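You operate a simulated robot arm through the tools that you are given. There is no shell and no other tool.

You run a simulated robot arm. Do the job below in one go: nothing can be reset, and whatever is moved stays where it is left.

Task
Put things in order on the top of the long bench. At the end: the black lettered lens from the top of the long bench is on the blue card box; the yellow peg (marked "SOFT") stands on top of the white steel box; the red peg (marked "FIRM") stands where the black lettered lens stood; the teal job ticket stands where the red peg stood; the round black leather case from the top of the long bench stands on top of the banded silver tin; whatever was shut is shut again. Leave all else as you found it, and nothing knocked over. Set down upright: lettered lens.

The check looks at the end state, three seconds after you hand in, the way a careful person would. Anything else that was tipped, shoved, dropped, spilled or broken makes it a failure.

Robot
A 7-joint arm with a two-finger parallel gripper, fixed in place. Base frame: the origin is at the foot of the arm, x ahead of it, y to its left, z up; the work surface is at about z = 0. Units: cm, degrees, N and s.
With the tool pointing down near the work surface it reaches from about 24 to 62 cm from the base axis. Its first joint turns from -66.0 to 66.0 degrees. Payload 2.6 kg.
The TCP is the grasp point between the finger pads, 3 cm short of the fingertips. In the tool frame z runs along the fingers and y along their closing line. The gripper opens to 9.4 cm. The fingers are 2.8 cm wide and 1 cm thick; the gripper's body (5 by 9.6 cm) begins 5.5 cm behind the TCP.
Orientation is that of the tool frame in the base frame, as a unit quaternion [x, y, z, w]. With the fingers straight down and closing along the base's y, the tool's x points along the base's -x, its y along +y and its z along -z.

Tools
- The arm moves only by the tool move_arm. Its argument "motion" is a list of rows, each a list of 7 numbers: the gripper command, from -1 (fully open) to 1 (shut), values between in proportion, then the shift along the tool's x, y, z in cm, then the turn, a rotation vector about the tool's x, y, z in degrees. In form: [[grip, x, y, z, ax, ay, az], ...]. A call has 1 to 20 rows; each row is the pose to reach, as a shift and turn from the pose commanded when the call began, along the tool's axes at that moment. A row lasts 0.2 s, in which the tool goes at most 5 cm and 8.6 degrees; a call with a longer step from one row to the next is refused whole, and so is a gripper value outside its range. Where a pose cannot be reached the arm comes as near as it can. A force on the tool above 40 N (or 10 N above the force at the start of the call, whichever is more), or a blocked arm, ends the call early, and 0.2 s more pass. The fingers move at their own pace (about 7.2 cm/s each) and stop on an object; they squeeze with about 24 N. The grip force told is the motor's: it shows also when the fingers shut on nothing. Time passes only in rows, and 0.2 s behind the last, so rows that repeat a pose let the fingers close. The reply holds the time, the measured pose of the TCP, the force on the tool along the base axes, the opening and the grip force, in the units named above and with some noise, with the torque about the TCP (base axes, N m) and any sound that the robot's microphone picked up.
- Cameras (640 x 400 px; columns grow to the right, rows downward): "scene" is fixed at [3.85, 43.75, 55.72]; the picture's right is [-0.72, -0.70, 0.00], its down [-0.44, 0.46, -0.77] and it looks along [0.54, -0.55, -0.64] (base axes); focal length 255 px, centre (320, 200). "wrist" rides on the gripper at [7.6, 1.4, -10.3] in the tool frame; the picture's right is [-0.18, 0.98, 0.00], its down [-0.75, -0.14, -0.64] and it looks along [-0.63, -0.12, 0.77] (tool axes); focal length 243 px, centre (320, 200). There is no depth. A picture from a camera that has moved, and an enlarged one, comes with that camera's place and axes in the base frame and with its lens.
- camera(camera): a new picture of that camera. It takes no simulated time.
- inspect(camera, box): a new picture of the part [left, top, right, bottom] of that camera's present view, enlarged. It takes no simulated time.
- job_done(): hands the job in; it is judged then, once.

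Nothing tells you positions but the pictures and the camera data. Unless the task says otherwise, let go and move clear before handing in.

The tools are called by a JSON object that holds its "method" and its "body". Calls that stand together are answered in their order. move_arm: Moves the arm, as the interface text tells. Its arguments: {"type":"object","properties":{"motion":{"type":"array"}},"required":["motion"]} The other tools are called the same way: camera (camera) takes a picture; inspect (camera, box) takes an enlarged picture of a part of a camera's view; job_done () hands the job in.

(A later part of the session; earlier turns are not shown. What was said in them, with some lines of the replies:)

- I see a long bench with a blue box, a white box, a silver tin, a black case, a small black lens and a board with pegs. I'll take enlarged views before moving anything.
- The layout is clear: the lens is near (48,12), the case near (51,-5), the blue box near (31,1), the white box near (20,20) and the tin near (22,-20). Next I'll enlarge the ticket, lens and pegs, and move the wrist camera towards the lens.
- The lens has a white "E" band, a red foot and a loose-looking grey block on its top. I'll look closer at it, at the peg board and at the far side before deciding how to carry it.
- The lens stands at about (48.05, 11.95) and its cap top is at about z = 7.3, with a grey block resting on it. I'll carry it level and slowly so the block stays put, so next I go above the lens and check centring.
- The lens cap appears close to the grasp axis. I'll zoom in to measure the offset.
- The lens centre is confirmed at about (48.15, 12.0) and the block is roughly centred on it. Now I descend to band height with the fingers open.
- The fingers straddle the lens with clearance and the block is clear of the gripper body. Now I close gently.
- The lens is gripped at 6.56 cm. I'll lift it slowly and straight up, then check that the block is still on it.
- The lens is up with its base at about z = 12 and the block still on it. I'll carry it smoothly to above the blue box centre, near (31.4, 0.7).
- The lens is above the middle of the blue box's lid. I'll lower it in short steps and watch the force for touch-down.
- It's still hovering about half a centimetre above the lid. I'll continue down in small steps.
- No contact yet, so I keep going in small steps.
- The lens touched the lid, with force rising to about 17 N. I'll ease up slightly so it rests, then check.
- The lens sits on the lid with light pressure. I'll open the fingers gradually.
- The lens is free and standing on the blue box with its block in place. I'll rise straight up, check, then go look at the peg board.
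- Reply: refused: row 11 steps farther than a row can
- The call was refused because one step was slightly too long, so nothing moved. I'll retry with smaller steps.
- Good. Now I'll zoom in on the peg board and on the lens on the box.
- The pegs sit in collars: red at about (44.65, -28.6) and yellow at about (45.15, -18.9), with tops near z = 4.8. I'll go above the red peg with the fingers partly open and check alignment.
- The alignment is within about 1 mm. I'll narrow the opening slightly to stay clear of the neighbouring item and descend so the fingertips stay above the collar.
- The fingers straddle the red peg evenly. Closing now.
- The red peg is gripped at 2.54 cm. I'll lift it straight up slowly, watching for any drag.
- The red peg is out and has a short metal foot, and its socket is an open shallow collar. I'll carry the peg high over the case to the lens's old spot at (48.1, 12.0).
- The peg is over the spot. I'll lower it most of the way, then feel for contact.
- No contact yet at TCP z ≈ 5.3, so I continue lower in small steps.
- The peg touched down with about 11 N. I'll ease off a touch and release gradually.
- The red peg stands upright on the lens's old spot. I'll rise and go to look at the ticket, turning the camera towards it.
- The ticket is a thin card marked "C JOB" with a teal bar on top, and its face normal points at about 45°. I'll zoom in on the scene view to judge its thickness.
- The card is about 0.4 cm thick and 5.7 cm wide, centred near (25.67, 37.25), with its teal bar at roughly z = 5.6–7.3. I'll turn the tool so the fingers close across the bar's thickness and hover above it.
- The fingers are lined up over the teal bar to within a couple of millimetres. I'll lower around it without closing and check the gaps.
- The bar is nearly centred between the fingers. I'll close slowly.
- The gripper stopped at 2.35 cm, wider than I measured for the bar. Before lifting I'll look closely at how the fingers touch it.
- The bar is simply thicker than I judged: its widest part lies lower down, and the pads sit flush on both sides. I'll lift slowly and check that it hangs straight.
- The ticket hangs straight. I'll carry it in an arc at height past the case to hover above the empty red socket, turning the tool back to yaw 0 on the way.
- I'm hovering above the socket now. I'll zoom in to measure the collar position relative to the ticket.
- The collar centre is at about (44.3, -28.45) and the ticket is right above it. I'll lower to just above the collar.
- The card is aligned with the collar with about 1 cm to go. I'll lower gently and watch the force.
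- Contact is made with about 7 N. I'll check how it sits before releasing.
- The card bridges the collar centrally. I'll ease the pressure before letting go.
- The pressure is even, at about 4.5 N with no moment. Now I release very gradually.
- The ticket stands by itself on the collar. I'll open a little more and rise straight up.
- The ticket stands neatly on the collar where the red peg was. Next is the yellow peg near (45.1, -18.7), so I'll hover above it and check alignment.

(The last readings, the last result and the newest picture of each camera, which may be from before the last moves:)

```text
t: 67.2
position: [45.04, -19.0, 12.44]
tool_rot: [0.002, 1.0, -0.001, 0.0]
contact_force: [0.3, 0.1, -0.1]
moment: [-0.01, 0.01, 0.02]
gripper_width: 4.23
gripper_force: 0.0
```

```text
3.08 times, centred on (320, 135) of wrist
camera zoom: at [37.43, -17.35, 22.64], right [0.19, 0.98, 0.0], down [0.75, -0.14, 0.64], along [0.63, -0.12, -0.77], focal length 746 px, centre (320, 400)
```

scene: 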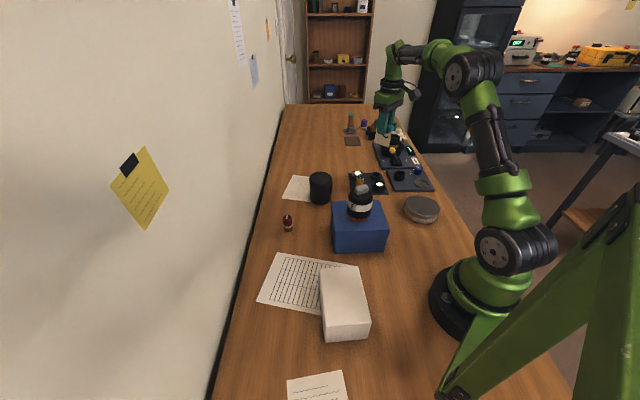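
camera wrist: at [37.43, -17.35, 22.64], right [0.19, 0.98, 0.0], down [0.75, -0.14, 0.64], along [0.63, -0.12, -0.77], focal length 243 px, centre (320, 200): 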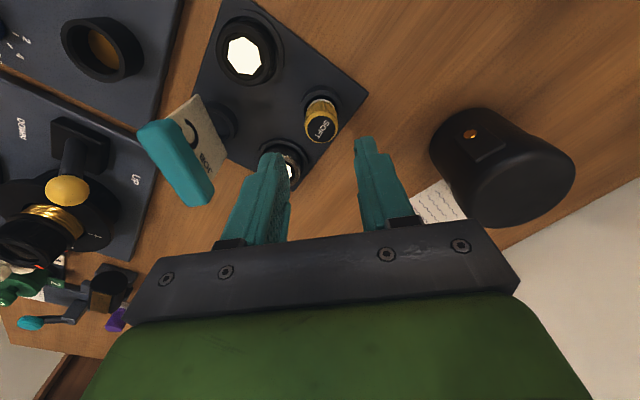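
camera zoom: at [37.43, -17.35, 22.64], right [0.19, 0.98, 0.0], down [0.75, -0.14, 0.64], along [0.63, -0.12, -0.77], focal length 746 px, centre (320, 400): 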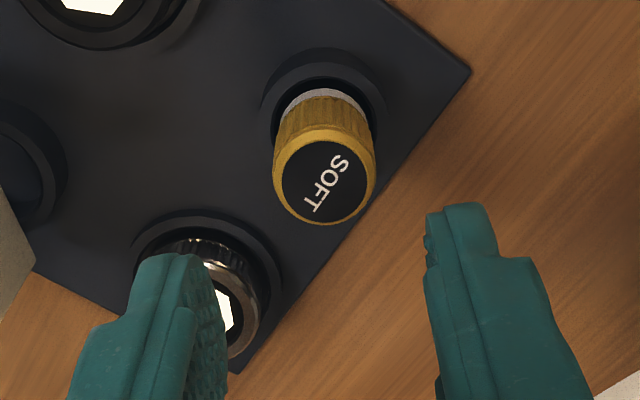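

The offset is about 1.4 mm, so I'll correct it and descend to the same grip height as the red peg.

{"method": "move_arm", "body": {"motion": [[0.1, 0.05, 0.13, 1.5, 0, 0, 0], [0.1, 0.05, 0.13, 3, 0, 0, 0], [0.1, 0.05, 0.13, 4.5, 0, 0, 0], [0.1, 0.05, 0.13, 5.8, 0, 0, 0], [0.1, 0.05, 0.13, 6.5, 0, 0, 0], [0.1, 0.05, 0.13, 6.9, 0, 0, 0], [0.1, 0.05, 0.13, 6.9, 0, 0, 0]]}}

{"method": "inspect", "body": {"camera": "wrist", "box": [230, 90, 410, 250]}}

{"method": "inspect", "body": {"camera": "scene", "box": [335, 130, 425, 205]}}

```text
t: 68.8
position: [45.04, -18.92, 5.51]
tool_rot: [0.002, 1.0, 0.0, 0.0]
contact_force: [-0.8, -1.1, 0.4]
moment: [-0.01, 0.0, -0.01]
gripper_width: 4.22
gripper_force: 0.1
```

```text
2.50 times, centred on (320, 170) of wrist
camera zoom: at [37.38, -17.25, 15.68], right [0.19, 0.98, 0.0], down [0.75, -0.14, 0.64], along [0.63, -0.12, -0.77], focal length 606 px, centre (320, 275)
```

zoom: 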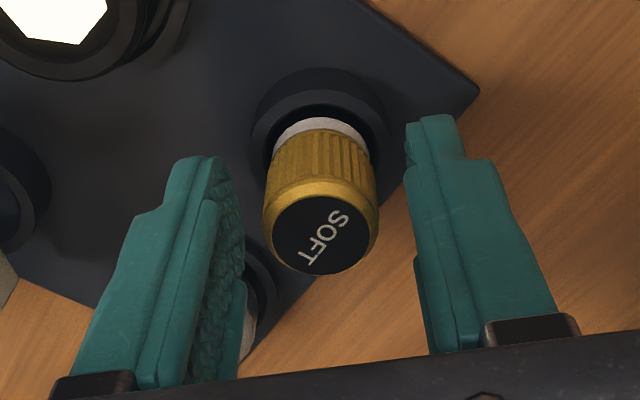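

```text
5.33 times, centred on (380, 168) of scene
camera zoom: at [3.85, 43.75, 55.72], right [-0.72, -0.7, 0.0], down [-0.44, 0.46, -0.77], along [0.54, -0.55, -0.64], focal length 1358 px, centre (0, 373)
```

zoom: 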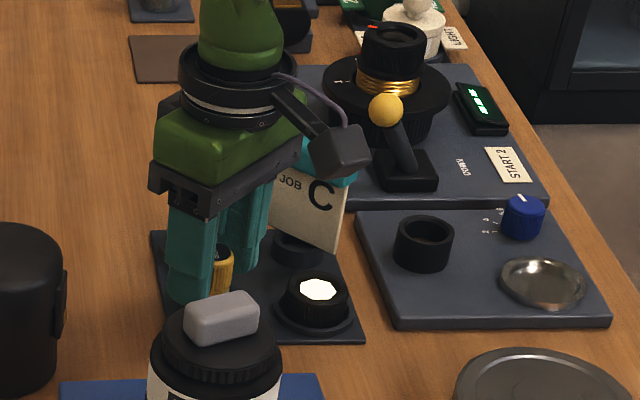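

The fingers straddle the yellow peg. I'll close, then lift straight up.

{"method": "move_arm", "body": {"motion": [[0.25, 0, 0, 0, 0, 0, 0], [0.38, 0, 0, 0, 0, 0, 0], [0.45, 0, 0, 0, 0, 0, 0], [0.6, 0, 0, 0, 0, 0, 0], [1, 0, 0, 0, 0, 0, 0], [1, 0, 0, 0, 0, 0, 0]]}}

{"method": "move_arm", "body": {"motion": [[1, 0, 0, -0.2, 0, 0, 0], [1, 0, 0, -0.5, 0, 0, 0], [1, 0, 0, -0.9, 0, 0, 0], [1, 0, 0, -1.3, 0, 0, 0], [1, 0, 0, -1.8, 0, 0, 0], [1, 0, 0, -2.3, 0, 0, 0], [1, 0, 0, -3, 0, 0, 0], [1, 0, 0, -4, 0, 0, 0], [1, 0, 0, -6, 0, 0, 0], [1, 0, 0, -9, 0, 0, 0], [1, 0, 0, -12, 0, 0, 0], [1, 0, 0, -15, 0, 0, 0], [1, 0, 0, -17, 0, 0, 0], [1, 0, 0, -17, 0, 0, 0]]}}

{"method": "camera", "body": {"camera": "wrist"}}

{"method": "inspect", "body": {"camera": "scene", "box": [335, 110, 425, 205]}}

```text
t: 70.2
position: [45.07, -18.88, 5.51]
tool_rot: [0.002, 1.0, 0.0, 0.0]
contact_force: [-1.3, -0.5, -0.5]
moment: [0.01, 0.01, -0.02]
gripper_width: 2.54
gripper_force: 24.3
```

```text
t: 73.2
position: [44.83, -18.89, 22.49]
tool_rot: [0.002, 1.0, 0.0, 0.0]
contact_force: [1.1, -0.7, -1.6]
moment: [0.02, -0.01, 0.03]
gripper_width: 2.51
gripper_force: 23.8
```

```text
taken
camera wrist: at [37.25, -17.28, 32.67], right [0.19, 0.98, 0.0], down [0.75, -0.14, 0.64], along [0.63, -0.12, -0.77], focal length 243 px, centre (320, 200)
```

wrist: 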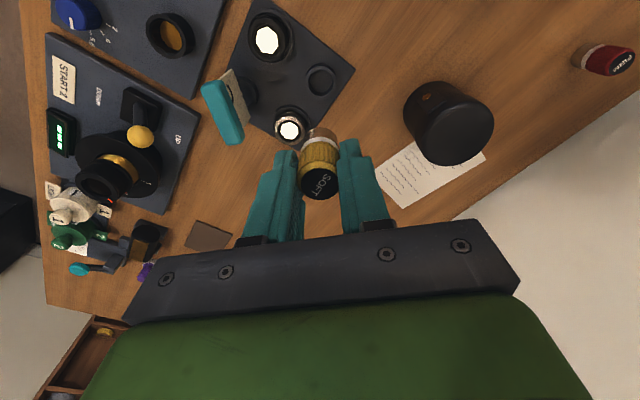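

```text
4.21 times, centred on (380, 158) of scene
camera zoom: at [3.85, 43.75, 55.72], right [-0.72, -0.7, 0.0], down [-0.44, 0.46, -0.77], along [0.54, -0.55, -0.64], focal length 1072 px, centre (67, 379)
```

zoom: 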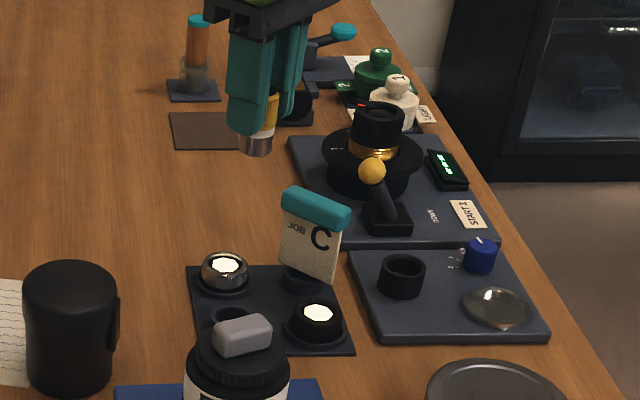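

The yellow peg is in hand and the ticket is undisturbed. I'll swing around the lens at height to above the white box near (19.9, 20.4).

{"method": "move_arm", "body": {"motion": [[1, -0.35, 2.18, -1.13, 0, 0, 0], [1, -1.15, 5.68, -2.63, 0, 0, 0], [1, -1.65, 9.68, -3.63, 0, 0, 0], [1, -1.95, 13.68, -3.63, 0, 0, 0], [1, -1.95, 17.68, -3.63, 0, 0, 0], [1, -1.45, 21.68, -3.63, 0, 0, 0], [1, -0.45, 25.68, -3.63, 0, 0, 0], [1, 1.05, 29.48, -3.63, 0, 0, 0], [1, 3.35, 32.68, -3.63, 0, 0, 0], [1, 6.35, 35.48, -3.63, 0, 0, 0], [1, 9.85, 37.48, -3.63, 0, 0, 0], [1, 13.85, 38.68, -3.63, 0, 0, 0], [1, 17.85, 39.08, -3.63, 0, 0, 0], [1, 21.35, 39.08, -2.63, 0, 0, 0], [1, 23.85, 39.08, -0.63, 0, 0, 0], [1, 24.95, 39.08, 1.87, 0, 0, 0], [1, 24.95, 39.08, 1.87, 0, 0, 0]]}}

{"method": "camera", "body": {"camera": "wrist"}}

{"method": "camera", "body": {"camera": "scene"}}

```text
t: 76.8
position: [20.07, 20.41, 20.75]
tool_rot: [0.002, 1.0, 0.0, 0.0]
contact_force: [0.3, 0.3, -0.9]
moment: [-0.03, -0.02, 0.0]
gripper_width: 2.51
gripper_force: 24.8
```

```text
taken
camera wrist: at [12.45, 21.98, 30.89], right [0.19, 0.98, 0.0], down [0.75, -0.14, 0.64], along [0.63, -0.12, -0.77], focal length 243 px, centre (320, 200)
```

wrist: 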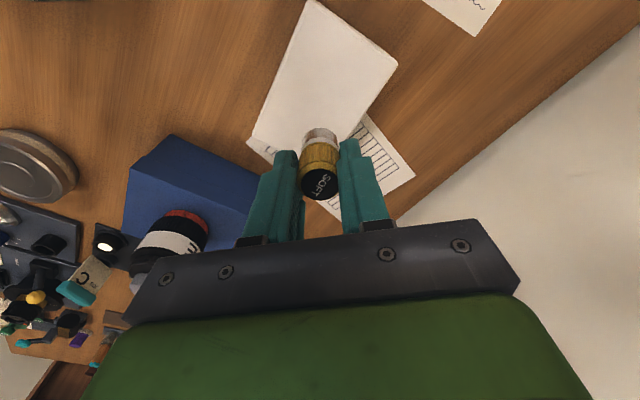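

```text
taken
```

scene: 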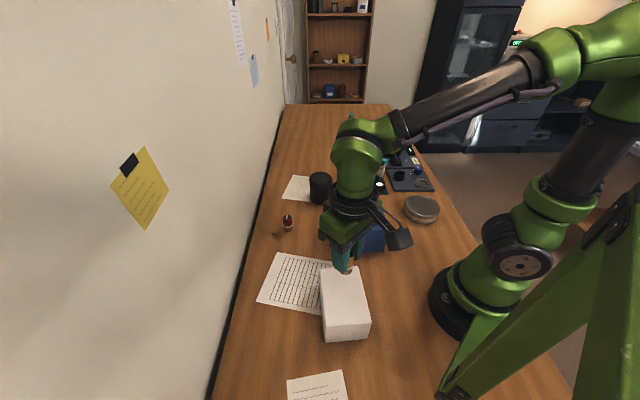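

The peg is right over the white box's middle. I'll lower it to just above the lid.

{"method": "move_arm", "body": {"motion": [[1, 0, -0.1, 1.5, 0, 0, 0], [1, 0, -0.1, 3.2, 0, 0, 0], [1, 0, -0.1, 4.8, 0, 0, 0], [1, 0, -0.1, 6, 0, 0, 0], [1, 0, -0.1, 6.8, 0, 0, 0], [1, 0, -0.1, 7.1, 0, 0, 0], [1, 0, -0.1, 7.1, 0, 0, 0]]}}

{"method": "inspect", "body": {"camera": "scene", "box": [300, 210, 400, 350]}}

{"method": "inspect", "body": {"camera": "wrist", "box": [250, 60, 410, 220]}}

```text
t: 78.4
position: [20.16, 20.26, 13.58]
tool_rot: [0.002, 1.0, -0.001, 0.0]
contact_force: [0.6, -0.8, -0.4]
moment: [0.0, -0.02, 0.03]
gripper_width: 2.51
gripper_force: 23.9
```

```text
2.86 times, centred on (350, 280) of scene
camera zoom: at [3.85, 43.75, 55.72], right [-0.72, -0.7, 0.0], down [-0.44, 0.46, -0.77], along [0.54, -0.55, -0.64], focal length 728 px, centre (234, -29)
```

zoom: 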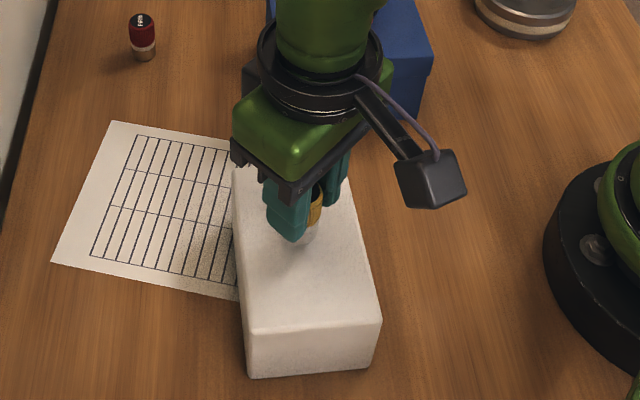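

```text
2.50 times, centred on (330, 140) of wrist
camera zoom: at [12.55, 21.9, 23.78], right [0.19, 0.98, 0.0], down [0.75, -0.14, 0.64], along [0.63, -0.12, -0.77], focal length 606 px, centre (295, 350)
```

zoom: 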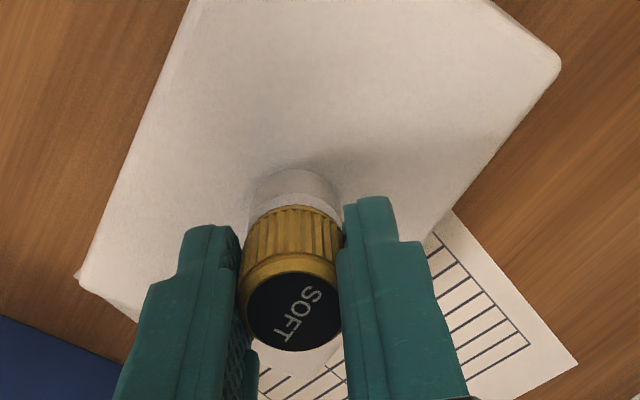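

{"method": "move_arm", "body": {"motion": [[1, 0, 0, 0.15, 0, 0, 0], [1, 0, 0, 0.3, 0, 0, 0], [1, 0, 0, 0.4, 0, 0, 0], [1, 0, 0, 0.4, 0, 0, 0]]}}

```text
t: 79.4
position: [20.26, 20.09, 13.37]
tool_rot: [0.002, 1.0, 0.001, 0.001]
contact_force: [0.2, -0.1, -0.9]
moment: [0.0, 0.01, 0.0]
gripper_width: 2.48
gripper_force: 24.2
```

{"method": "move_arm", "body": {"motion": [[1, 0, 0, 0.1, 0, 0, 0], [1, 0, 0, 0.2, 0, 0, 0], [1, 0, 0, 0.3, 0, 0, 0], [1, 0, 0, 0.3, 0, 0, 0]]}}

{"method": "inspect", "body": {"camera": "wrist", "box": [250, 60, 410, 220]}}

```text
t: 80.4
position: [20.26, 20.09, 12.85]
tool_rot: [0.001, 1.0, 0.0, 0.0]
contact_force: [-0.2, 0.2, 0.0]
moment: [-0.04, 0.01, 0.04]
gripper_width: 2.51
gripper_force: 24.0
```

```text
2.50 times, centred on (330, 140) of wrist
camera zoom: at [12.56, 21.84, 22.98], right [0.19, 0.98, 0.0], down [0.75, -0.14, 0.64], along [0.63, -0.12, -0.77], focal length 606 px, centre (295, 350)
```

zoom: 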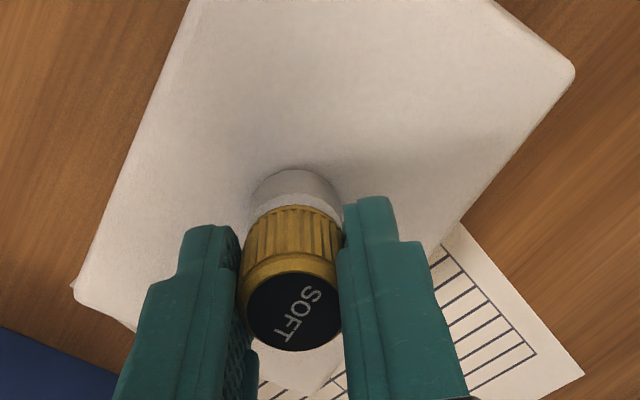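

No contact yet at TCP z ≈ 12.7, so I keep lowering in small steps.

{"method": "move_arm", "body": {"motion": [[1, 0, 0, 0.1, 0, 0, 0], [1, 0, 0, 0.2, 0, 0, 0], [1, 0, 0, 0.2, 0, 0, 0]]}}

```text
t: 81.2
position: [20.31, 20.26, 12.56]
tool_rot: [0.002, 1.0, -0.001, -0.001]
contact_force: [-0.2, -0.8, 1.4]
moment: [0.0, 0.01, 0.01]
gripper_width: 2.51
gripper_force: 23.8
```

{"method": "move_arm", "body": {"motion": [[1, 0, 0, 0.1, 0, 0, 0], [1, 0, 0, 0.1, 0, 0, 0]]}}

```text
t: 81.8
position: [20.15, 20.08, 12.52]
tool_rot: [0.001, 1.0, 0.001, 0.002]
contact_force: [-3.5, -3.2, 18.9]
moment: [-0.15, 0.24, -0.08]
gripper_width: 2.51
gripper_force: 24.2
```

The peg touched the lid with about 19 N. I'll ease back to a light touch.

{"method": "move_arm", "body": {"motion": [[1, 0, 0, -0.08, 0, 0, 0], [1, 0, 0, -0.08, 0, 0, 0], [1, 0, 0, -0.08, 0, 0, 0]]}}

```text
t: 82.6
position: [20.27, 20.13, 12.63]
tool_rot: [0.001, 1.0, 0.0, 0.0]
contact_force: [0.2, 0.2, 2.0]
moment: [0.02, -0.05, 0.0]
gripper_width: 2.49
gripper_force: 24.1
```

Light contact of about 2 N. Releasing gradually.

{"method": "move_arm", "body": {"motion": [[0.6, 0, 0, 0, 0, 0, 0], [0.48, 0, 0, 0, 0, 0, 0], [0.45, 0, 0, 0, 0, 0, 0], [0.42, 0, 0, 0, 0, 0, 0], [0.35, 0, 0, 0, 0, 0, 0], [0.2, 0, 0, 0, 0, 0, 0], [0, 0, 0, 0, 0, 0, 0], [0, 0, 0, 0, 0, 0, 0]]}}

{"method": "inspect", "body": {"camera": "wrist", "box": [250, 60, 410, 220]}}

{"method": "inspect", "body": {"camera": "scene", "box": [300, 210, 400, 350]}}

```text
t: 84.4
position: [20.33, 20.23, 12.61]
tool_rot: [0.002, 1.0, 0.001, 0.0]
contact_force: [0.1, 0.3, 0.0]
moment: [-0.01, 0.01, -0.02]
gripper_width: 4.71
gripper_force: 0.0
```

```text
2.50 times, centred on (330, 140) of wrist
camera zoom: at [12.65, 21.8, 22.79], right [0.19, 0.98, 0.0], down [0.75, -0.14, 0.64], along [0.63, -0.12, -0.77], focal length 606 px, centre (295, 350)
```

zoom: 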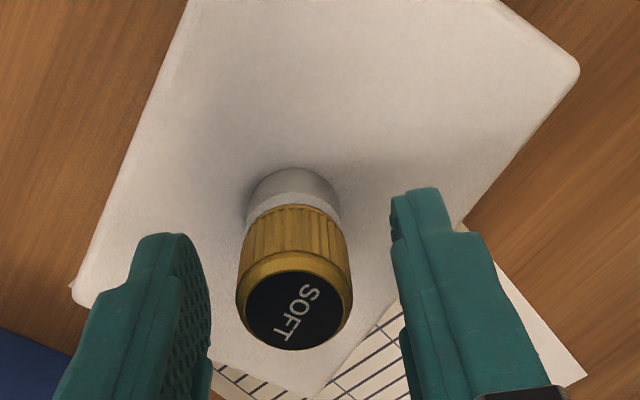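

```text
2.86 times, centred on (350, 280) of scene
camera zoom: at [3.85, 43.75, 55.72], right [-0.72, -0.7, 0.0], down [-0.44, 0.46, -0.77], along [0.54, -0.55, -0.64], focal length 728 px, centre (234, -29)
```

zoom: 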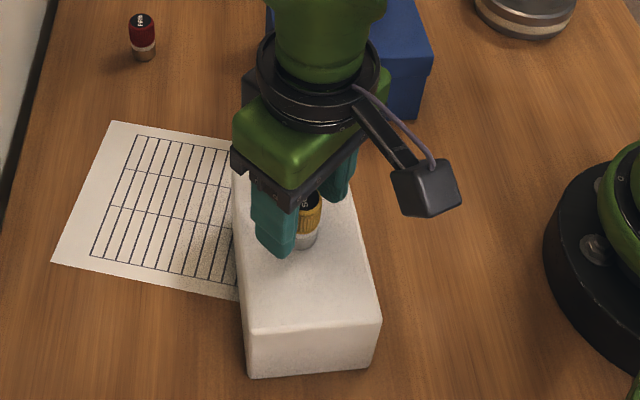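

The yellow peg stands on the white box. I'll rise, open fully and go round the lens to hover above the leather case, turned 45° so the fingers avoid its strap.

{"method": "move_arm", "body": {"motion": [[0, 0, 0, -0.5, 0, 0, 0], [0, 0, 0, -2, 0, 0, 0], [0, 0, 0, -4.5, 0, 0, 0], [0, 0, 0, -8, 0, 0, 0], [0, 0, 0, -11.5, 0, 0, 0], [-0.3, 0, 0, -13.5, 0, 0, 0], [-0.6, -3.25, 0, -13.5, 0, 0, -4], [-1, -7.25, -0.2, -13.5, 0, 0, -9], [-1, -11.25, -0.8, -13.5, 0, 0, -14], [-1, -15.05, -2.2, -13.5, 0, 0, -19], [-1, -18.45, -4.4, -13.5, 0, 0, -24], [-1, -21.55, -7.2, -13.5, 0, 0, -29], [-1, -24.35, -10.4, -13.5, 0, 0, -34], [-1, -26.75, -13.9, -13.5, 0, 0, -39], [-1, -28.75, -17.6, -12.5, 0, 0, -43], [-1, -30.15, -21.4, -10.5, 0, 0, -45], [-1, -30.75, -24.7, -7.5, 0, 0, -45], [-1, -30.95, -25.7, -4.5, 0, 0, -45], [-1, -30.95, -25.7, -4.5, 0, 0, -45]]}}

{"method": "camera", "body": {"camera": "wrist"}}

{"method": "camera", "body": {"camera": "scene"}}

```text
t: 88.4
position: [51.05, -5.51, 17.07]
tool_rot: [-0.381, 0.925, 0.0, 0.0]
contact_force: [0.1, -0.3, 0.0]
moment: [0.02, -0.04, -0.02]
gripper_width: 9.39
gripper_force: 0.1
```

```text
taken
camera wrist: at [44.62, -9.63, 27.2], right [-0.56, 0.83, 0.0], down [0.63, 0.43, 0.64], along [0.53, 0.36, -0.77], focal length 243 px, centre (320, 200)
```

wrist: 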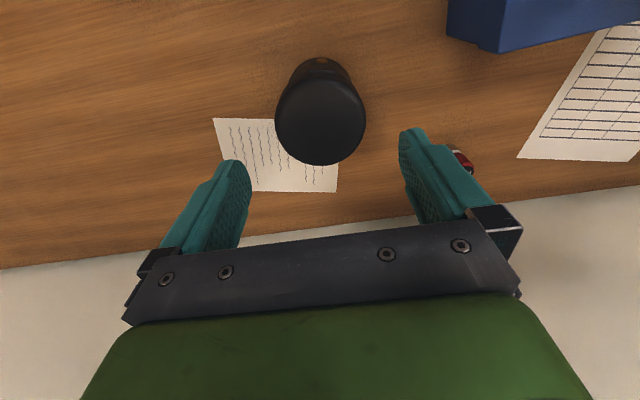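

```text
taken
```

scene: 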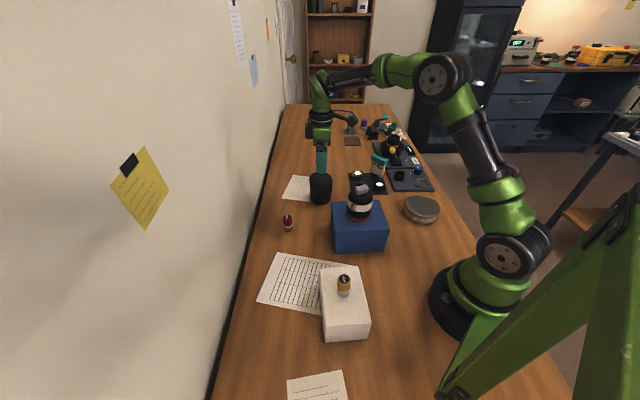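

{"method": "inspect", "body": {"camera": "wrist", "box": [255, 45, 385, 185]}}

{"method": "inspect", "body": {"camera": "scene", "box": [290, 160, 350, 215]}}

```text
2.86 times, centred on (320, 115) of wrist
camera zoom: at [44.62, -9.63, 27.2], right [-0.56, 0.83, 0.0], down [0.63, 0.43, 0.64], along [0.53, 0.36, -0.77], focal length 693 px, centre (320, 443)
```

zoom: 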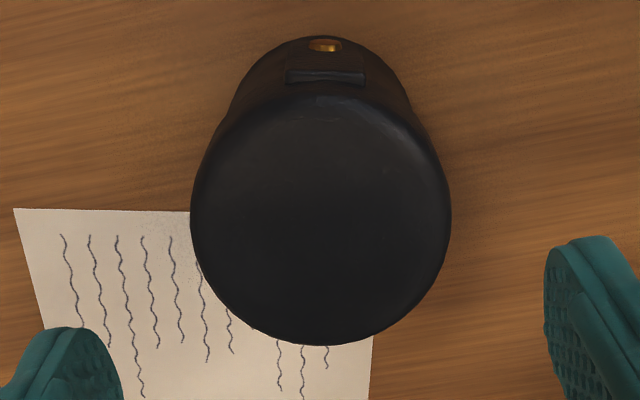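

```text
7.27 times, centred on (320, 188) of scene
camera zoom: at [3.85, 43.74, 55.72], right [-0.72, -0.7, 0.0], down [-0.44, 0.46, -0.77], along [0.54, -0.55, -0.64], focal length 1852 px, centre (320, 291)
```

zoom: 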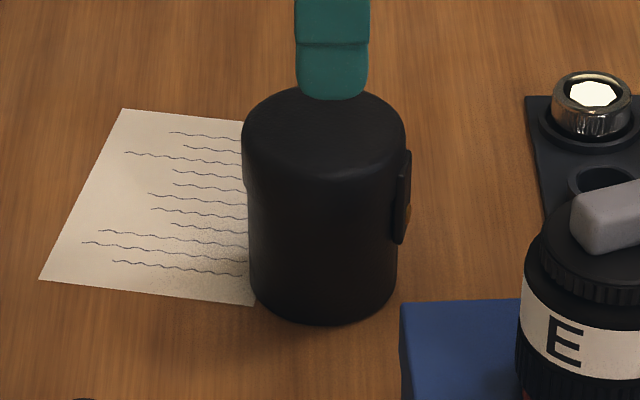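

The case centre is about (50.8, -5.5), its top is near z = 8.6–9, and the strap faces away from the finger planes. I'll descend around it with the fingers fully open.

{"method": "move_arm", "body": {"motion": [[-1, 0.3, 0, 2, 0, 0, 0], [-1, 0.3, 0, 4, 0, 0, 0], [-1, 0.3, 0, 5.5, 0, 0, 0], [-1, 0.3, 0, 7, 0, 0, 0], [-1, 0.3, 0, 8.5, 0, 0, 0], [-1, 0.3, 0, 10, 0, 0, 0], [-1, 0.3, 0, 11.2, 0, 0, 0], [-1, 0.3, 0, 11.9, 0, 0, 0], [-1, 0.3, 0, 11.9, 0, 0, 0]]}}

{"method": "camera", "body": {"camera": "wrist"}}

{"method": "inspect", "body": {"camera": "scene", "box": [280, 130, 370, 215]}}

```text
t: 90.4
position: [50.68, -5.82, 5.1]
tool_rot: [-0.381, 0.924, 0.0, 0.0]
contact_force: [0.6, 0.5, 0.4]
moment: [0.04, -0.02, -0.02]
gripper_width: 9.42
gripper_force: 0.0
```

```text
taken
camera wrist: at [44.33, -9.89, 15.25], right [-0.56, 0.83, 0.0], down [0.63, 0.43, 0.64], along [0.53, 0.36, -0.77], focal length 243 px, centre (320, 200)
```

wrist: 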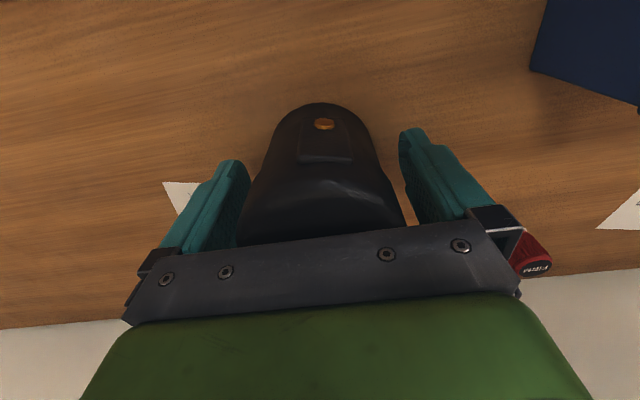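

```text
4.71 times, centred on (325, 172) of scene
camera zoom: at [3.85, 43.75, 55.72], right [-0.72, -0.7, 0.0], down [-0.44, 0.46, -0.77], along [0.54, -0.55, -0.64], focal length 1198 px, centre (296, 329)
```

zoom: 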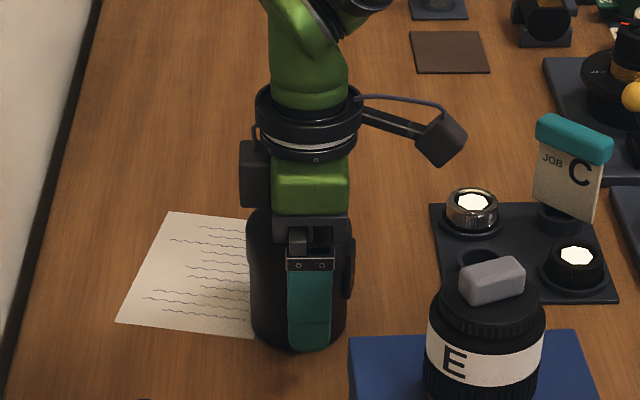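

The case sits between the fingers with no contact force. Closing gradually.

{"method": "move_arm", "body": {"motion": [[-0.85, 0, 0, 0, 0, 0, 0], [-0.75, 0, 0, 0, 0, 0, 0], [-0.68, 0, 0, 0, 0, 0, 0], [-0.62, 0, 0, 0, 0, 0, 0], [-0.57, 0, 0, 0, 0, 0, 0], [-0.52, 0, 0, 0, 0, 0, 0], [-0.47, 0, 0, 0, 0, 0, 0], [-0.3, 0, 0, 0, 0, 0, 0], [0.3, 0, 0, 0, 0, 0, 0], [1, 0, 0, 0, 0, 0, 0], [1, 0, 0, 0, 0, 0, 0]]}}

{"method": "camera", "body": {"camera": "wrist"}}

```text
t: 92.8
position: [50.76, -5.7, 5.15]
tool_rot: [-0.381, 0.925, 0.0, 0.0]
contact_force: [0.1, -0.8, 1.2]
moment: [0.02, 0.05, 0.03]
gripper_width: 7.49
gripper_force: 23.8
```

```text
taken
camera wrist: at [44.33, -9.9, 15.28], right [-0.56, 0.83, 0.0], down [0.63, 0.43, 0.64], along [0.53, 0.36, -0.77], focal length 243 px, centre (320, 200)
```

wrist: 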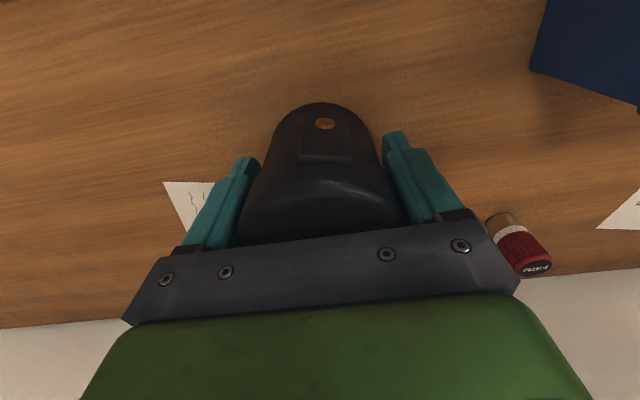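

The case is gripped at 7.49 cm. I'll lift slowly by about 2 cm and check that the whole case comes up.

{"method": "move_arm", "body": {"motion": [[1, 0, 0, -0.2, 0, 0, 0], [1, 0, 0, -0.5, 0, 0, 0], [1, 0, 0, -0.9, 0, 0, 0], [1, 0, 0, -1.4, 0, 0, 0], [1, 0, 0, -2, 0, 0, 0], [1, 0, 0, -2.5, 0, 0, 0], [1, 0, 0, -2.5, 0, 0, 0]]}}

{"method": "camera", "body": {"camera": "wrist"}}

{"method": "inspect", "body": {"camera": "scene", "box": [280, 130, 370, 215]}}

```text
t: 94.4
position: [50.98, -5.84, 7.9]
tool_rot: [-0.381, 0.925, 0.0, 0.0]
contact_force: [0.8, -0.4, -1.9]
moment: [0.01, -0.01, -0.01]
gripper_width: 7.45
gripper_force: 24.1
```

```text
taken
camera wrist: at [44.48, -9.92, 17.97], right [-0.56, 0.83, 0.0], down [0.63, 0.43, 0.64], along [0.53, 0.36, -0.77], focal length 243 px, centre (320, 200)
```

wrist: 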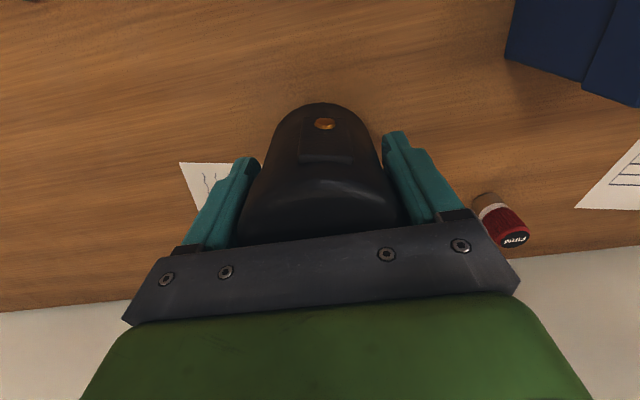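

```text
4.71 times, centred on (325, 172) of scene
camera zoom: at [3.85, 43.75, 55.72], right [-0.72, -0.7, 0.0], down [-0.44, 0.46, -0.77], along [0.54, -0.55, -0.64], focal length 1198 px, centre (296, 329)
```

zoom: 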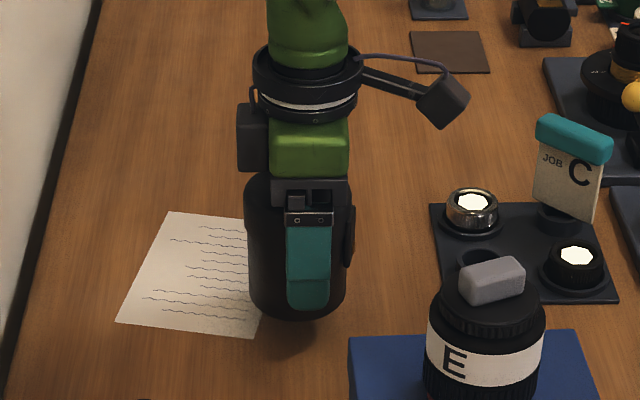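

The whole case comes up, about 2 N in weight. I'll lift higher and carry it towards the tin, turning back to yaw 0.

{"method": "move_arm", "body": {"motion": [[1, 0, 0, -1, 0, 0, 0], [1, 0, 0, -3, 0, 0, 0], [1, 0, 0, -6, 0, 0, 0], [1, 0, 0, -9, 0, 0, 0], [1, 0.92, 0.27, -10.3, 0, 0, 1.3], [1, 3.07, 0.9, -10.3, 0, 0, 4.5], [1, 5.83, 1.71, -10.3, 0, 0, 8.5], [1, 8.59, 2.51, -10.3, 0, 0, 12.5], [1, 11.36, 3.32, -10.3, 0, 0, 16.6], [1, 14.12, 4.13, -10.3, 0, 0, 20.6], [1, 16.88, 4.94, -10.3, 0, 0, 24.6], [1, 19.64, 5.75, -10.3, 0, 0, 28.7], [1, 22.4, 6.56, -10.3, 0, 0, 32.7], [1, 25.17, 7.36, -10.3, 0, 0, 36.7], [1, 27.62, 8.08, -10.3, 0, 0, 40.3], [1, 29.46, 8.62, -10.3, 0, 0, 43], [1, 30.69, 8.98, -10.3, 0, 0, 44.8], [1, 30.69, 8.98, -10.3, 0, 0, 44.8]]}}

{"method": "camera", "body": {"camera": "wrist"}}

{"method": "camera", "body": {"camera": "scene"}}

```text
t: 98.2
position: [22.7, -21.26, 17.92]
tool_rot: [0.0, 1.0, 0.0, 0.0]
contact_force: [0.4, 0.4, -1.9]
moment: [0.02, 0.02, 0.0]
gripper_width: 7.46
gripper_force: 23.9
```

```text
taken
camera wrist: at [15.05, -19.55, 28.07], right [0.18, 0.98, 0.0], down [0.75, -0.14, 0.64], along [0.63, -0.12, -0.77], focal length 243 px, centre (320, 200)
```

wrist: 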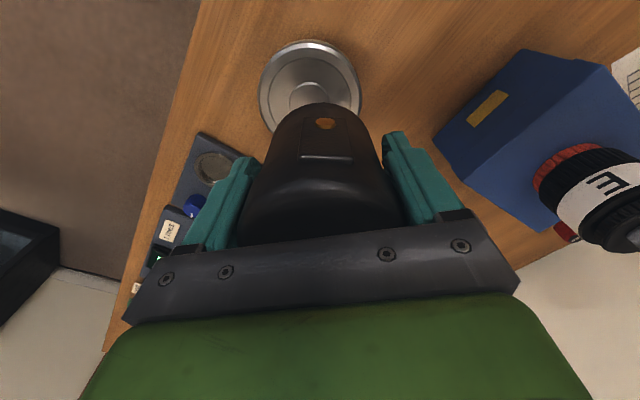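

```text
taken
```

scene: 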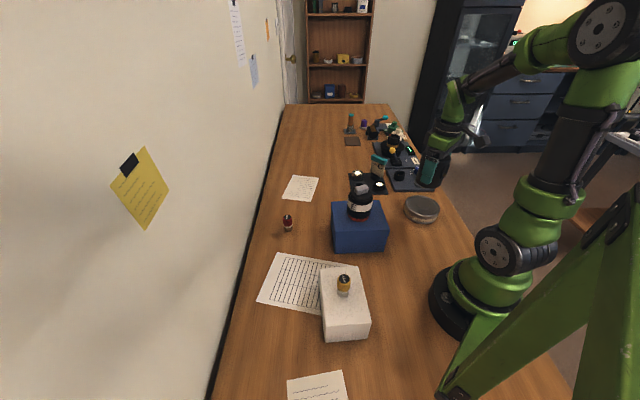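

{"method": "inspect", "body": {"camera": "wrist", "box": [245, 25, 375, 155]}}

{"method": "inspect", "body": {"camera": "scene", "box": [385, 140, 455, 235]}}

```text
3.08 times, centred on (310, 90) of wrist
camera zoom: at [15.05, -19.55, 28.07], right [0.18, 0.98, 0.0], down [0.75, -0.14, 0.64], along [0.63, -0.12, -0.77], focal length 746 px, centre (351, 538)
```

zoom: 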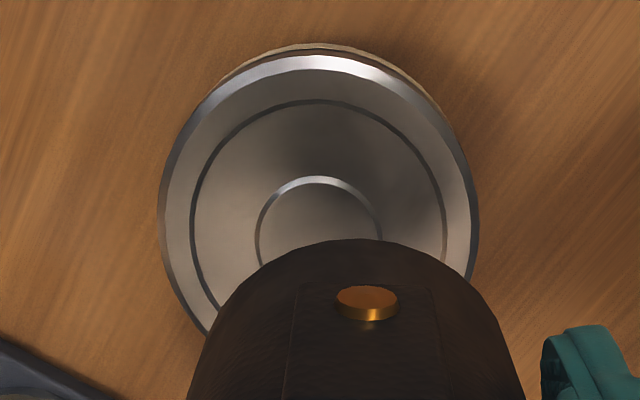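

```text
4.21 times, centred on (420, 188) of scene
camera zoom: at [3.85, 43.75, 55.72], right [-0.72, -0.7, 0.0], down [-0.44, 0.46, -0.77], along [0.54, -0.55, -0.64], focal length 1072 px, centre (-101, 253)
```

zoom: 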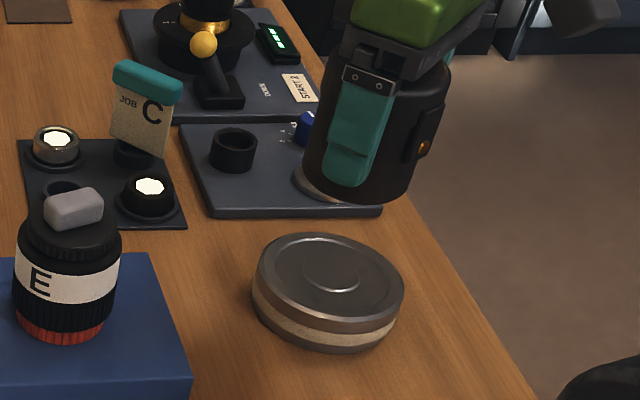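

The tin's centre is about (22.8, -22.0), its top is at about z = 3.8, and its rim radius is about 5. I'll shift about 1 cm to centre the case over it and lower to just above.

{"method": "move_arm", "body": {"motion": [[1, -0.05, -0.4, 0.5, 0, 0, 0], [1, -0.1, -0.8, 1.5, 0, 0, 0], [1, -0.15, -1.05, 3, 0, 0, 0], [1, -0.15, -1.05, 4.7, 0, 0, 0], [1, -0.15, -1.05, 6.2, 0, 0, 0], [1, -0.15, -1.05, 7.2, 0, 0, 0], [1, -0.15, -1.05, 7.7, 0, 0, 0], [1, -0.15, -1.05, 7.7, 0, 0, 0]]}}

{"method": "camera", "body": {"camera": "wrist"}}

{"method": "inspect", "body": {"camera": "scene", "box": [385, 140, 465, 235]}}

{"method": "inspect", "body": {"camera": "wrist", "box": [225, 25, 415, 185]}}

```text
t: 100.0
position: [22.99, -22.16, 10.32]
tool_rot: [0.001, 1.0, 0.0, 0.0]
contact_force: [-0.2, -0.4, -1.6]
moment: [0.0, 0.01, -0.01]
gripper_width: 7.48
gripper_force: 23.8
```

```text
taken
camera wrist: at [15.26, -20.51, 20.46], right [0.18, 0.98, 0.0], down [0.75, -0.14, 0.64], along [0.63, -0.12, -0.77], focal length 243 px, centre (320, 200)
```

wrist: 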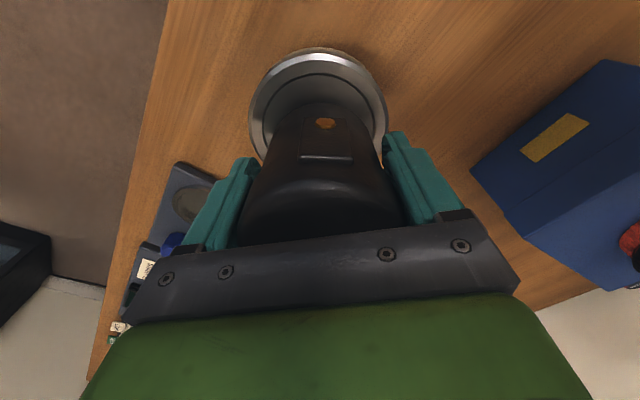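

```text
4.21 times, centred on (425, 188) of scene
camera zoom: at [3.85, 43.75, 55.72], right [-0.72, -0.7, 0.0], down [-0.44, 0.46, -0.77], along [0.54, -0.55, -0.64], focal length 1072 px, centre (-122, 253)
```

zoom: 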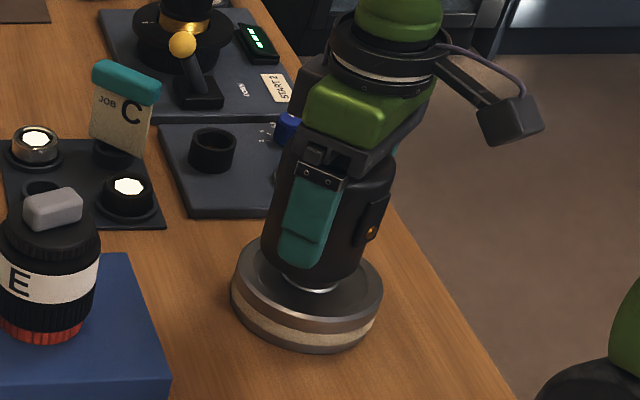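

```text
2.50 times, centred on (320, 105) of wrist
camera zoom: at [15.26, -20.51, 20.46], right [0.18, 0.98, 0.0], down [0.75, -0.14, 0.64], along [0.63, -0.12, -0.77], focal length 606 px, centre (320, 438)
```

zoom: 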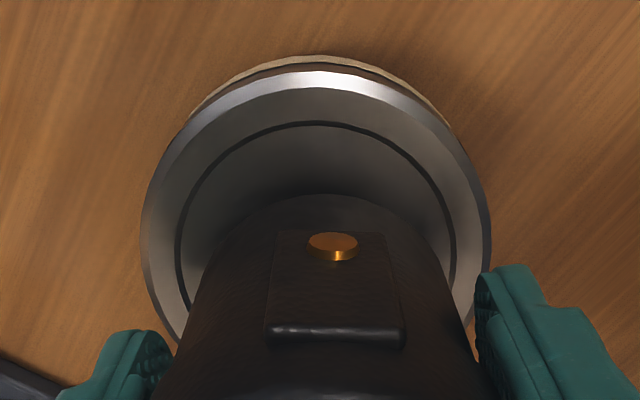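

The case is centred over the tin with about 1.3 cm to go. Lowering gently.

{"method": "move_arm", "body": {"motion": [[1, 0, 0, 0.2, 0, 0, 0], [1, 0, 0, 0.5, 0, 0, 0], [1, 0, 0, 0.8, 0, 0, 0], [1, 0, 0, 0.9, 0, 0, 0], [1, 0, 0, 0.9, 0, 0, 0]]}}

```text
t: 101.2
position: [22.84, -22.09, 9.39]
tool_rot: [-0.001, 1.0, 0.0, -0.001]
contact_force: [-0.4, 0.3, -1.6]
moment: [-0.03, 0.01, 0.01]
gripper_width: 7.49
gripper_force: 23.7
```

{"method": "move_arm", "body": {"motion": [[1, 0, 0, 0.1, 0, 0, 0], [1, 0, 0, 0.2, 0, 0, 0], [1, 0, 0, 0.2, 0, 0, 0]]}}

```text
t: 102.0
position: [22.81, -22.16, 9.18]
tool_rot: [-0.001, 1.0, 0.0, 0.0]
contact_force: [0.4, -0.9, -2.7]
moment: [0.02, 0.0, -0.01]
gripper_width: 7.45
gripper_force: 24.2
```

{"method": "move_arm", "body": {"motion": [[1, 0, 0, 0.1, 0, 0, 0], [1, 0, 0, 0.2, 0, 0, 0], [1, 0, 0, 0.2, 0, 0, 0]]}}

{"method": "inspect", "body": {"camera": "scene", "box": [385, 140, 465, 235]}}

```text
t: 102.8
position: [22.94, -22.18, 8.93]
tool_rot: [0.0, 1.0, -0.001, 0.0]
contact_force: [0.1, 0.5, -1.8]
moment: [0.0, 0.01, 0.0]
gripper_width: 7.46
gripper_force: 24.0
```

```text
4.21 times, centred on (425, 188) of scene
camera zoom: at [3.85, 43.75, 55.72], right [-0.72, -0.7, 0.0], down [-0.44, 0.46, -0.77], along [0.54, -0.55, -0.64], focal length 1072 px, centre (-122, 253)
```

zoom: 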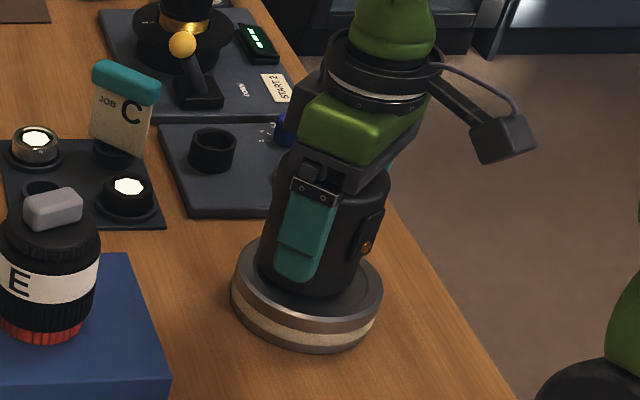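

{"method": "move_arm", "body": {"motion": [[1, 0, 0, 0.1, 0, 0, 0], [1, 0, 0, 0.15, 0, 0, 0], [1, 0, 0, 0.15, 0, 0, 0]]}}

```text
t: 103.6
position: [22.86, -22.13, 8.85]
tool_rot: [0.001, 1.0, 0.0, 0.0]
contact_force: [-1.2, 0.1, -1.1]
moment: [0.04, 0.02, 0.04]
gripper_width: 7.44
gripper_force: 24.3
```

{"method": "move_arm", "body": {"motion": [[1, 0, 0, 0.1, 0, 0, 0], [1, 0, 0, 0.15, 0, 0, 0], [1, 0, 0, 0.15, 0, 0, 0]]}}

```text
t: 104.4
position: [22.85, -22.05, 8.75]
tool_rot: [0.0, 1.0, 0.001, 0.0]
contact_force: [0.0, -0.7, 3.4]
moment: [0.02, 0.06, -0.01]
gripper_width: 7.46
gripper_force: 23.9
```

The case has touched the tin with about 5 N of load. I'll release gradually.

{"method": "move_arm", "body": {"motion": [[0, 0, 0, 0, 0, 0, 0], [-0.5, 0, 0, 0, 0, 0, 0], [-0.57, 0, 0, 0, 0, 0, 0], [-0.6, 0, 0, 0, 0, 0, 0], [-0.63, 0, 0, 0, 0, 0, 0], [-0.68, 0, 0, 0, 0, 0, 0], [-0.75, 0, 0, 0, 0, 0, 0], [-0.85, 0, 0, 0, 0, 0, 0], [-1, 0, 0, 0, 0, 0, 0], [-1, 0, 0, 0, 0, 0, 0]]}}

{"method": "camera", "body": {"camera": "wrist"}}

{"method": "inspect", "body": {"camera": "scene", "box": [385, 140, 465, 235]}}

```text
t: 106.6
position: [22.92, -22.25, 8.77]
tool_rot: [0.0, 1.0, 0.001, 0.0]
contact_force: [0.5, 1.1, -0.6]
moment: [0.0, -0.02, -0.02]
gripper_width: 9.39
gripper_force: 0.0
```

```text
taken
camera wrist: at [15.25, -20.57, 18.87], right [0.18, 0.98, 0.0], down [0.75, -0.14, 0.64], along [0.63, -0.12, -0.77], focal length 243 px, centre (320, 200)
```

wrist: 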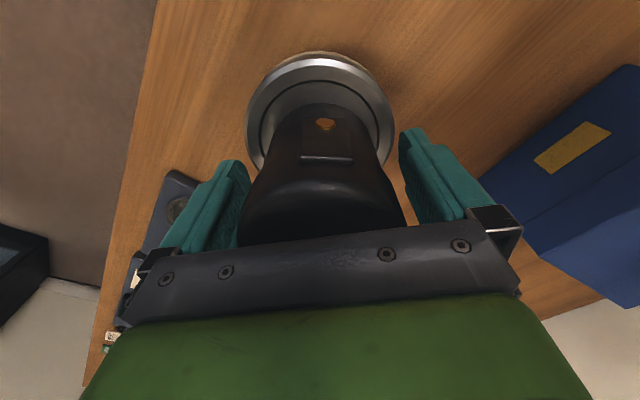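

```text
4.21 times, centred on (425, 188) of scene
camera zoom: at [3.85, 43.75, 55.72], right [-0.72, -0.7, 0.0], down [-0.44, 0.46, -0.77], along [0.54, -0.55, -0.64], focal length 1072 px, centre (-122, 253)
```

zoom: 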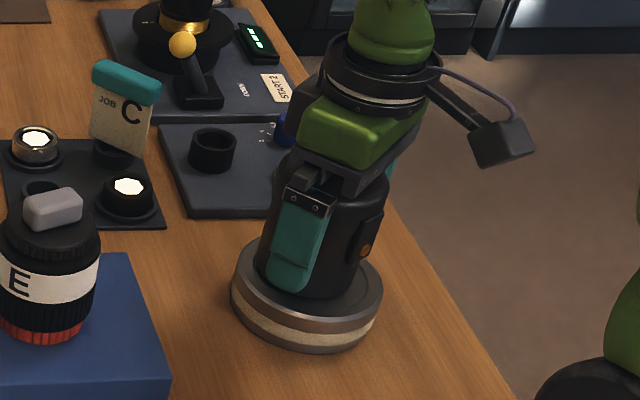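

The case rests on the tin, released. I'll rise straight up to clear it and review everything.

{"method": "move_arm", "body": {"motion": [[-1, 0, 0, -0.4, 0, 0, 0], [-1, 0, 0, -1.2, 0, 0, 0], [-1, 0, 0, -2.5, 0, 0, 0], [-1, 0, 0, -4, 0, 0, 0], [-1, 0, 0, -6, 0, 0, 0], [-1, 0, 0, -8.5, 0, 0, 0], [-1, 0, 0, -11.5, 0, 0, 0], [-1, 0, 0, -15, 0, 0, 0], [-1, 0, 0, -19, 0, 0, 0], [-1, 0, 0, -23, 0, 0, 0], [-1, 0, 0, -23, 0, 0, 0]]}}

{"method": "camera", "body": {"camera": "wrist"}}

{"method": "camera", "body": {"camera": "scene"}}

{"method": "inspect", "body": {"camera": "scene", "box": [335, 140, 465, 265]}}

{"method": "inspect", "body": {"camera": "scene", "box": [230, 170, 390, 350]}}

```text
t: 109.0
position: [22.92, -21.96, 31.58]
tool_rot: [0.0, 1.0, -0.001, -0.001]
contact_force: [0.5, -0.1, -0.4]
moment: [0.01, 0.01, 0.01]
gripper_width: 9.4
gripper_force: 0.0
```

```text
taken
camera wrist: at [15.24, -20.39, 41.8], right [0.18, 0.98, 0.0], down [0.75, -0.14, 0.64], along [0.63, -0.12, -0.77], focal length 243 px, centre (320, 200)
```

wrist: 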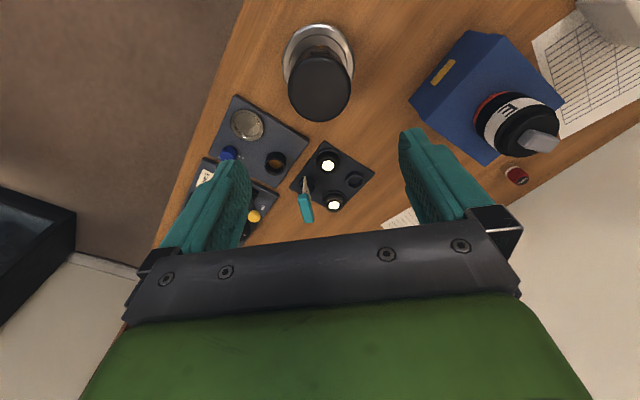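

```text
taken
```

scene: 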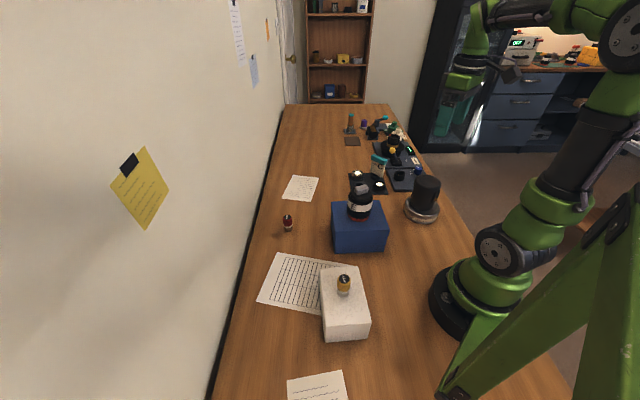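

```text
3.20 times, centred on (400, 202) of scene
camera zoom: at [3.85, 43.75, 55.72], right [-0.72, -0.7, 0.0], down [-0.44, 0.46, -0.77], along [0.54, -0.55, -0.64], focal length 815 px, centre (64, 192)
```

zoom: 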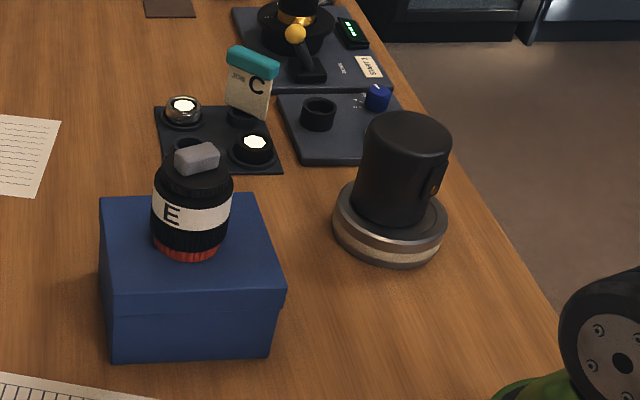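

```text
2.22 times, centred on (310, 260) of scene
camera zoom: at [3.85, 43.75, 55.72], right [-0.72, -0.7, 0.0], down [-0.44, 0.46, -0.77], along [0.54, -0.55, -0.64], focal length 566 px, centre (342, 67)
```

zoom: 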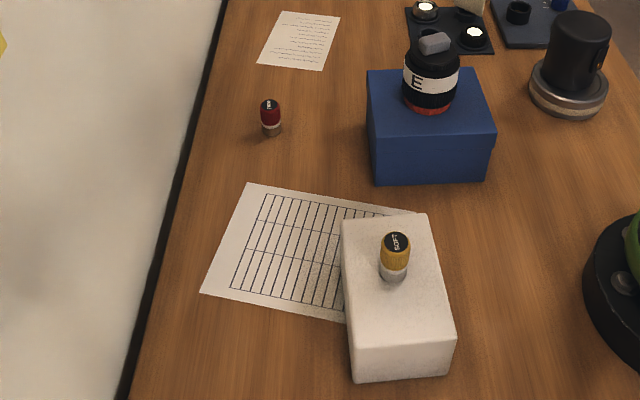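

Everything looks placed. One last zoom on the ticket and pegs before handing in.

{"method": "inspect", "body": {"camera": "scene", "box": [345, 140, 425, 200]}}

{"method": "inspect", "body": {"camera": "wrist", "box": [180, 10, 400, 230]}}

{"method": "inspect", "body": {"camera": "scene", "box": [265, 195, 375, 305]}}

```text
6.67 times, centred on (385, 170) of scene
camera zoom: at [3.85, 43.75, 55.72], right [-0.72, -0.7, 0.0], down [-0.44, 0.46, -0.77], along [0.54, -0.55, -0.64], focal length 1698 px, centre (-113, 400)
```

zoom: 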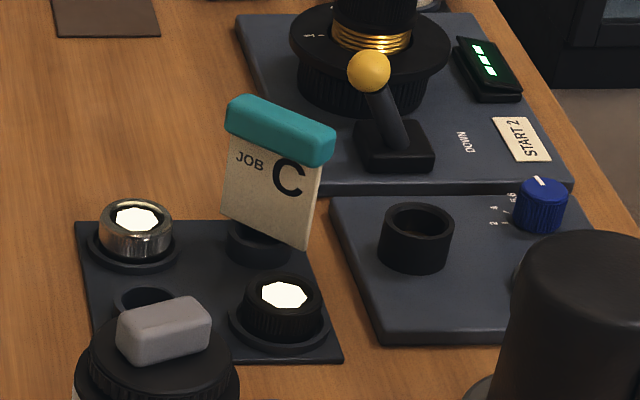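

```text
1.82 times, centred on (290, 120) of wrist
camera zoom: at [15.24, -20.39, 41.8], right [0.18, 0.98, 0.0], down [0.75, -0.14, 0.64], along [0.63, -0.12, -0.77], focal length 441 px, centre (374, 346)
```

zoom: 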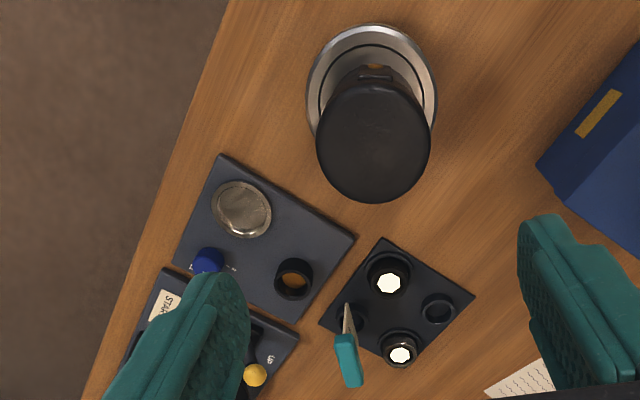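

```text
3.64 times, centred on (320, 250) of scene
camera zoom: at [3.85, 43.75, 55.72], right [-0.72, -0.7, 0.0], down [-0.44, 0.46, -0.77], along [0.54, -0.55, -0.64], focal length 926 px, centre (320, 18)
```

zoom: 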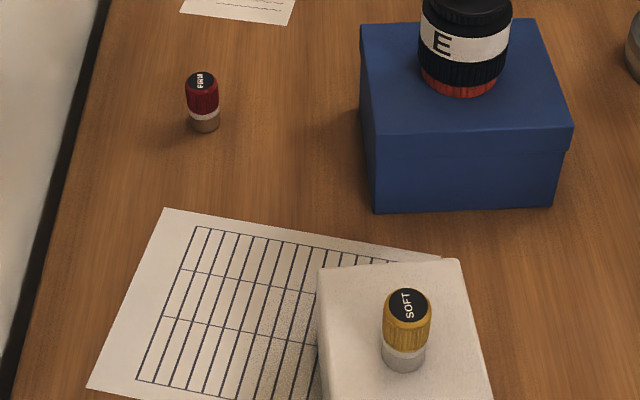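

Everything is in its place:
- The lens is upright on the blue box, with its grey block still on top.
- The red peg stands on the lens's old spot.
- The ticket stands on the red peg's collar.
- The yellow peg stands on the white box.
- The case stands on the tin.

I opened nothing, and the arm is clear, so I'm handing in.

{"method": "job_done", "body": {}}

```text
The job is handed in.
```

I've handed the job in. The last pictures showed everything standing where you asked, with nothing knocked over.

- **Lens:** upright in the middle of the blue card box. A grey block was resting on top of it when I started. I carried the lens level, and the block is still on it.
- **Red peg ("FIRM"):** standing where the lens stood.
- **Teal job ticket:** standing where the red peg stood. The card is wider than the peg's socket, so it stands across the top of the collar, not down inside it. It rests on a thin edge there, but had stayed up for about 45 seconds by the time I handed in.
- **Yellow peg ("SOFT"):** standing on top of the white steel box.
- **Round leather case:** standing on top of the banded silver tin.

I didn't open anything, so there was nothing to shut again. The gripper is empty and clear of everything.
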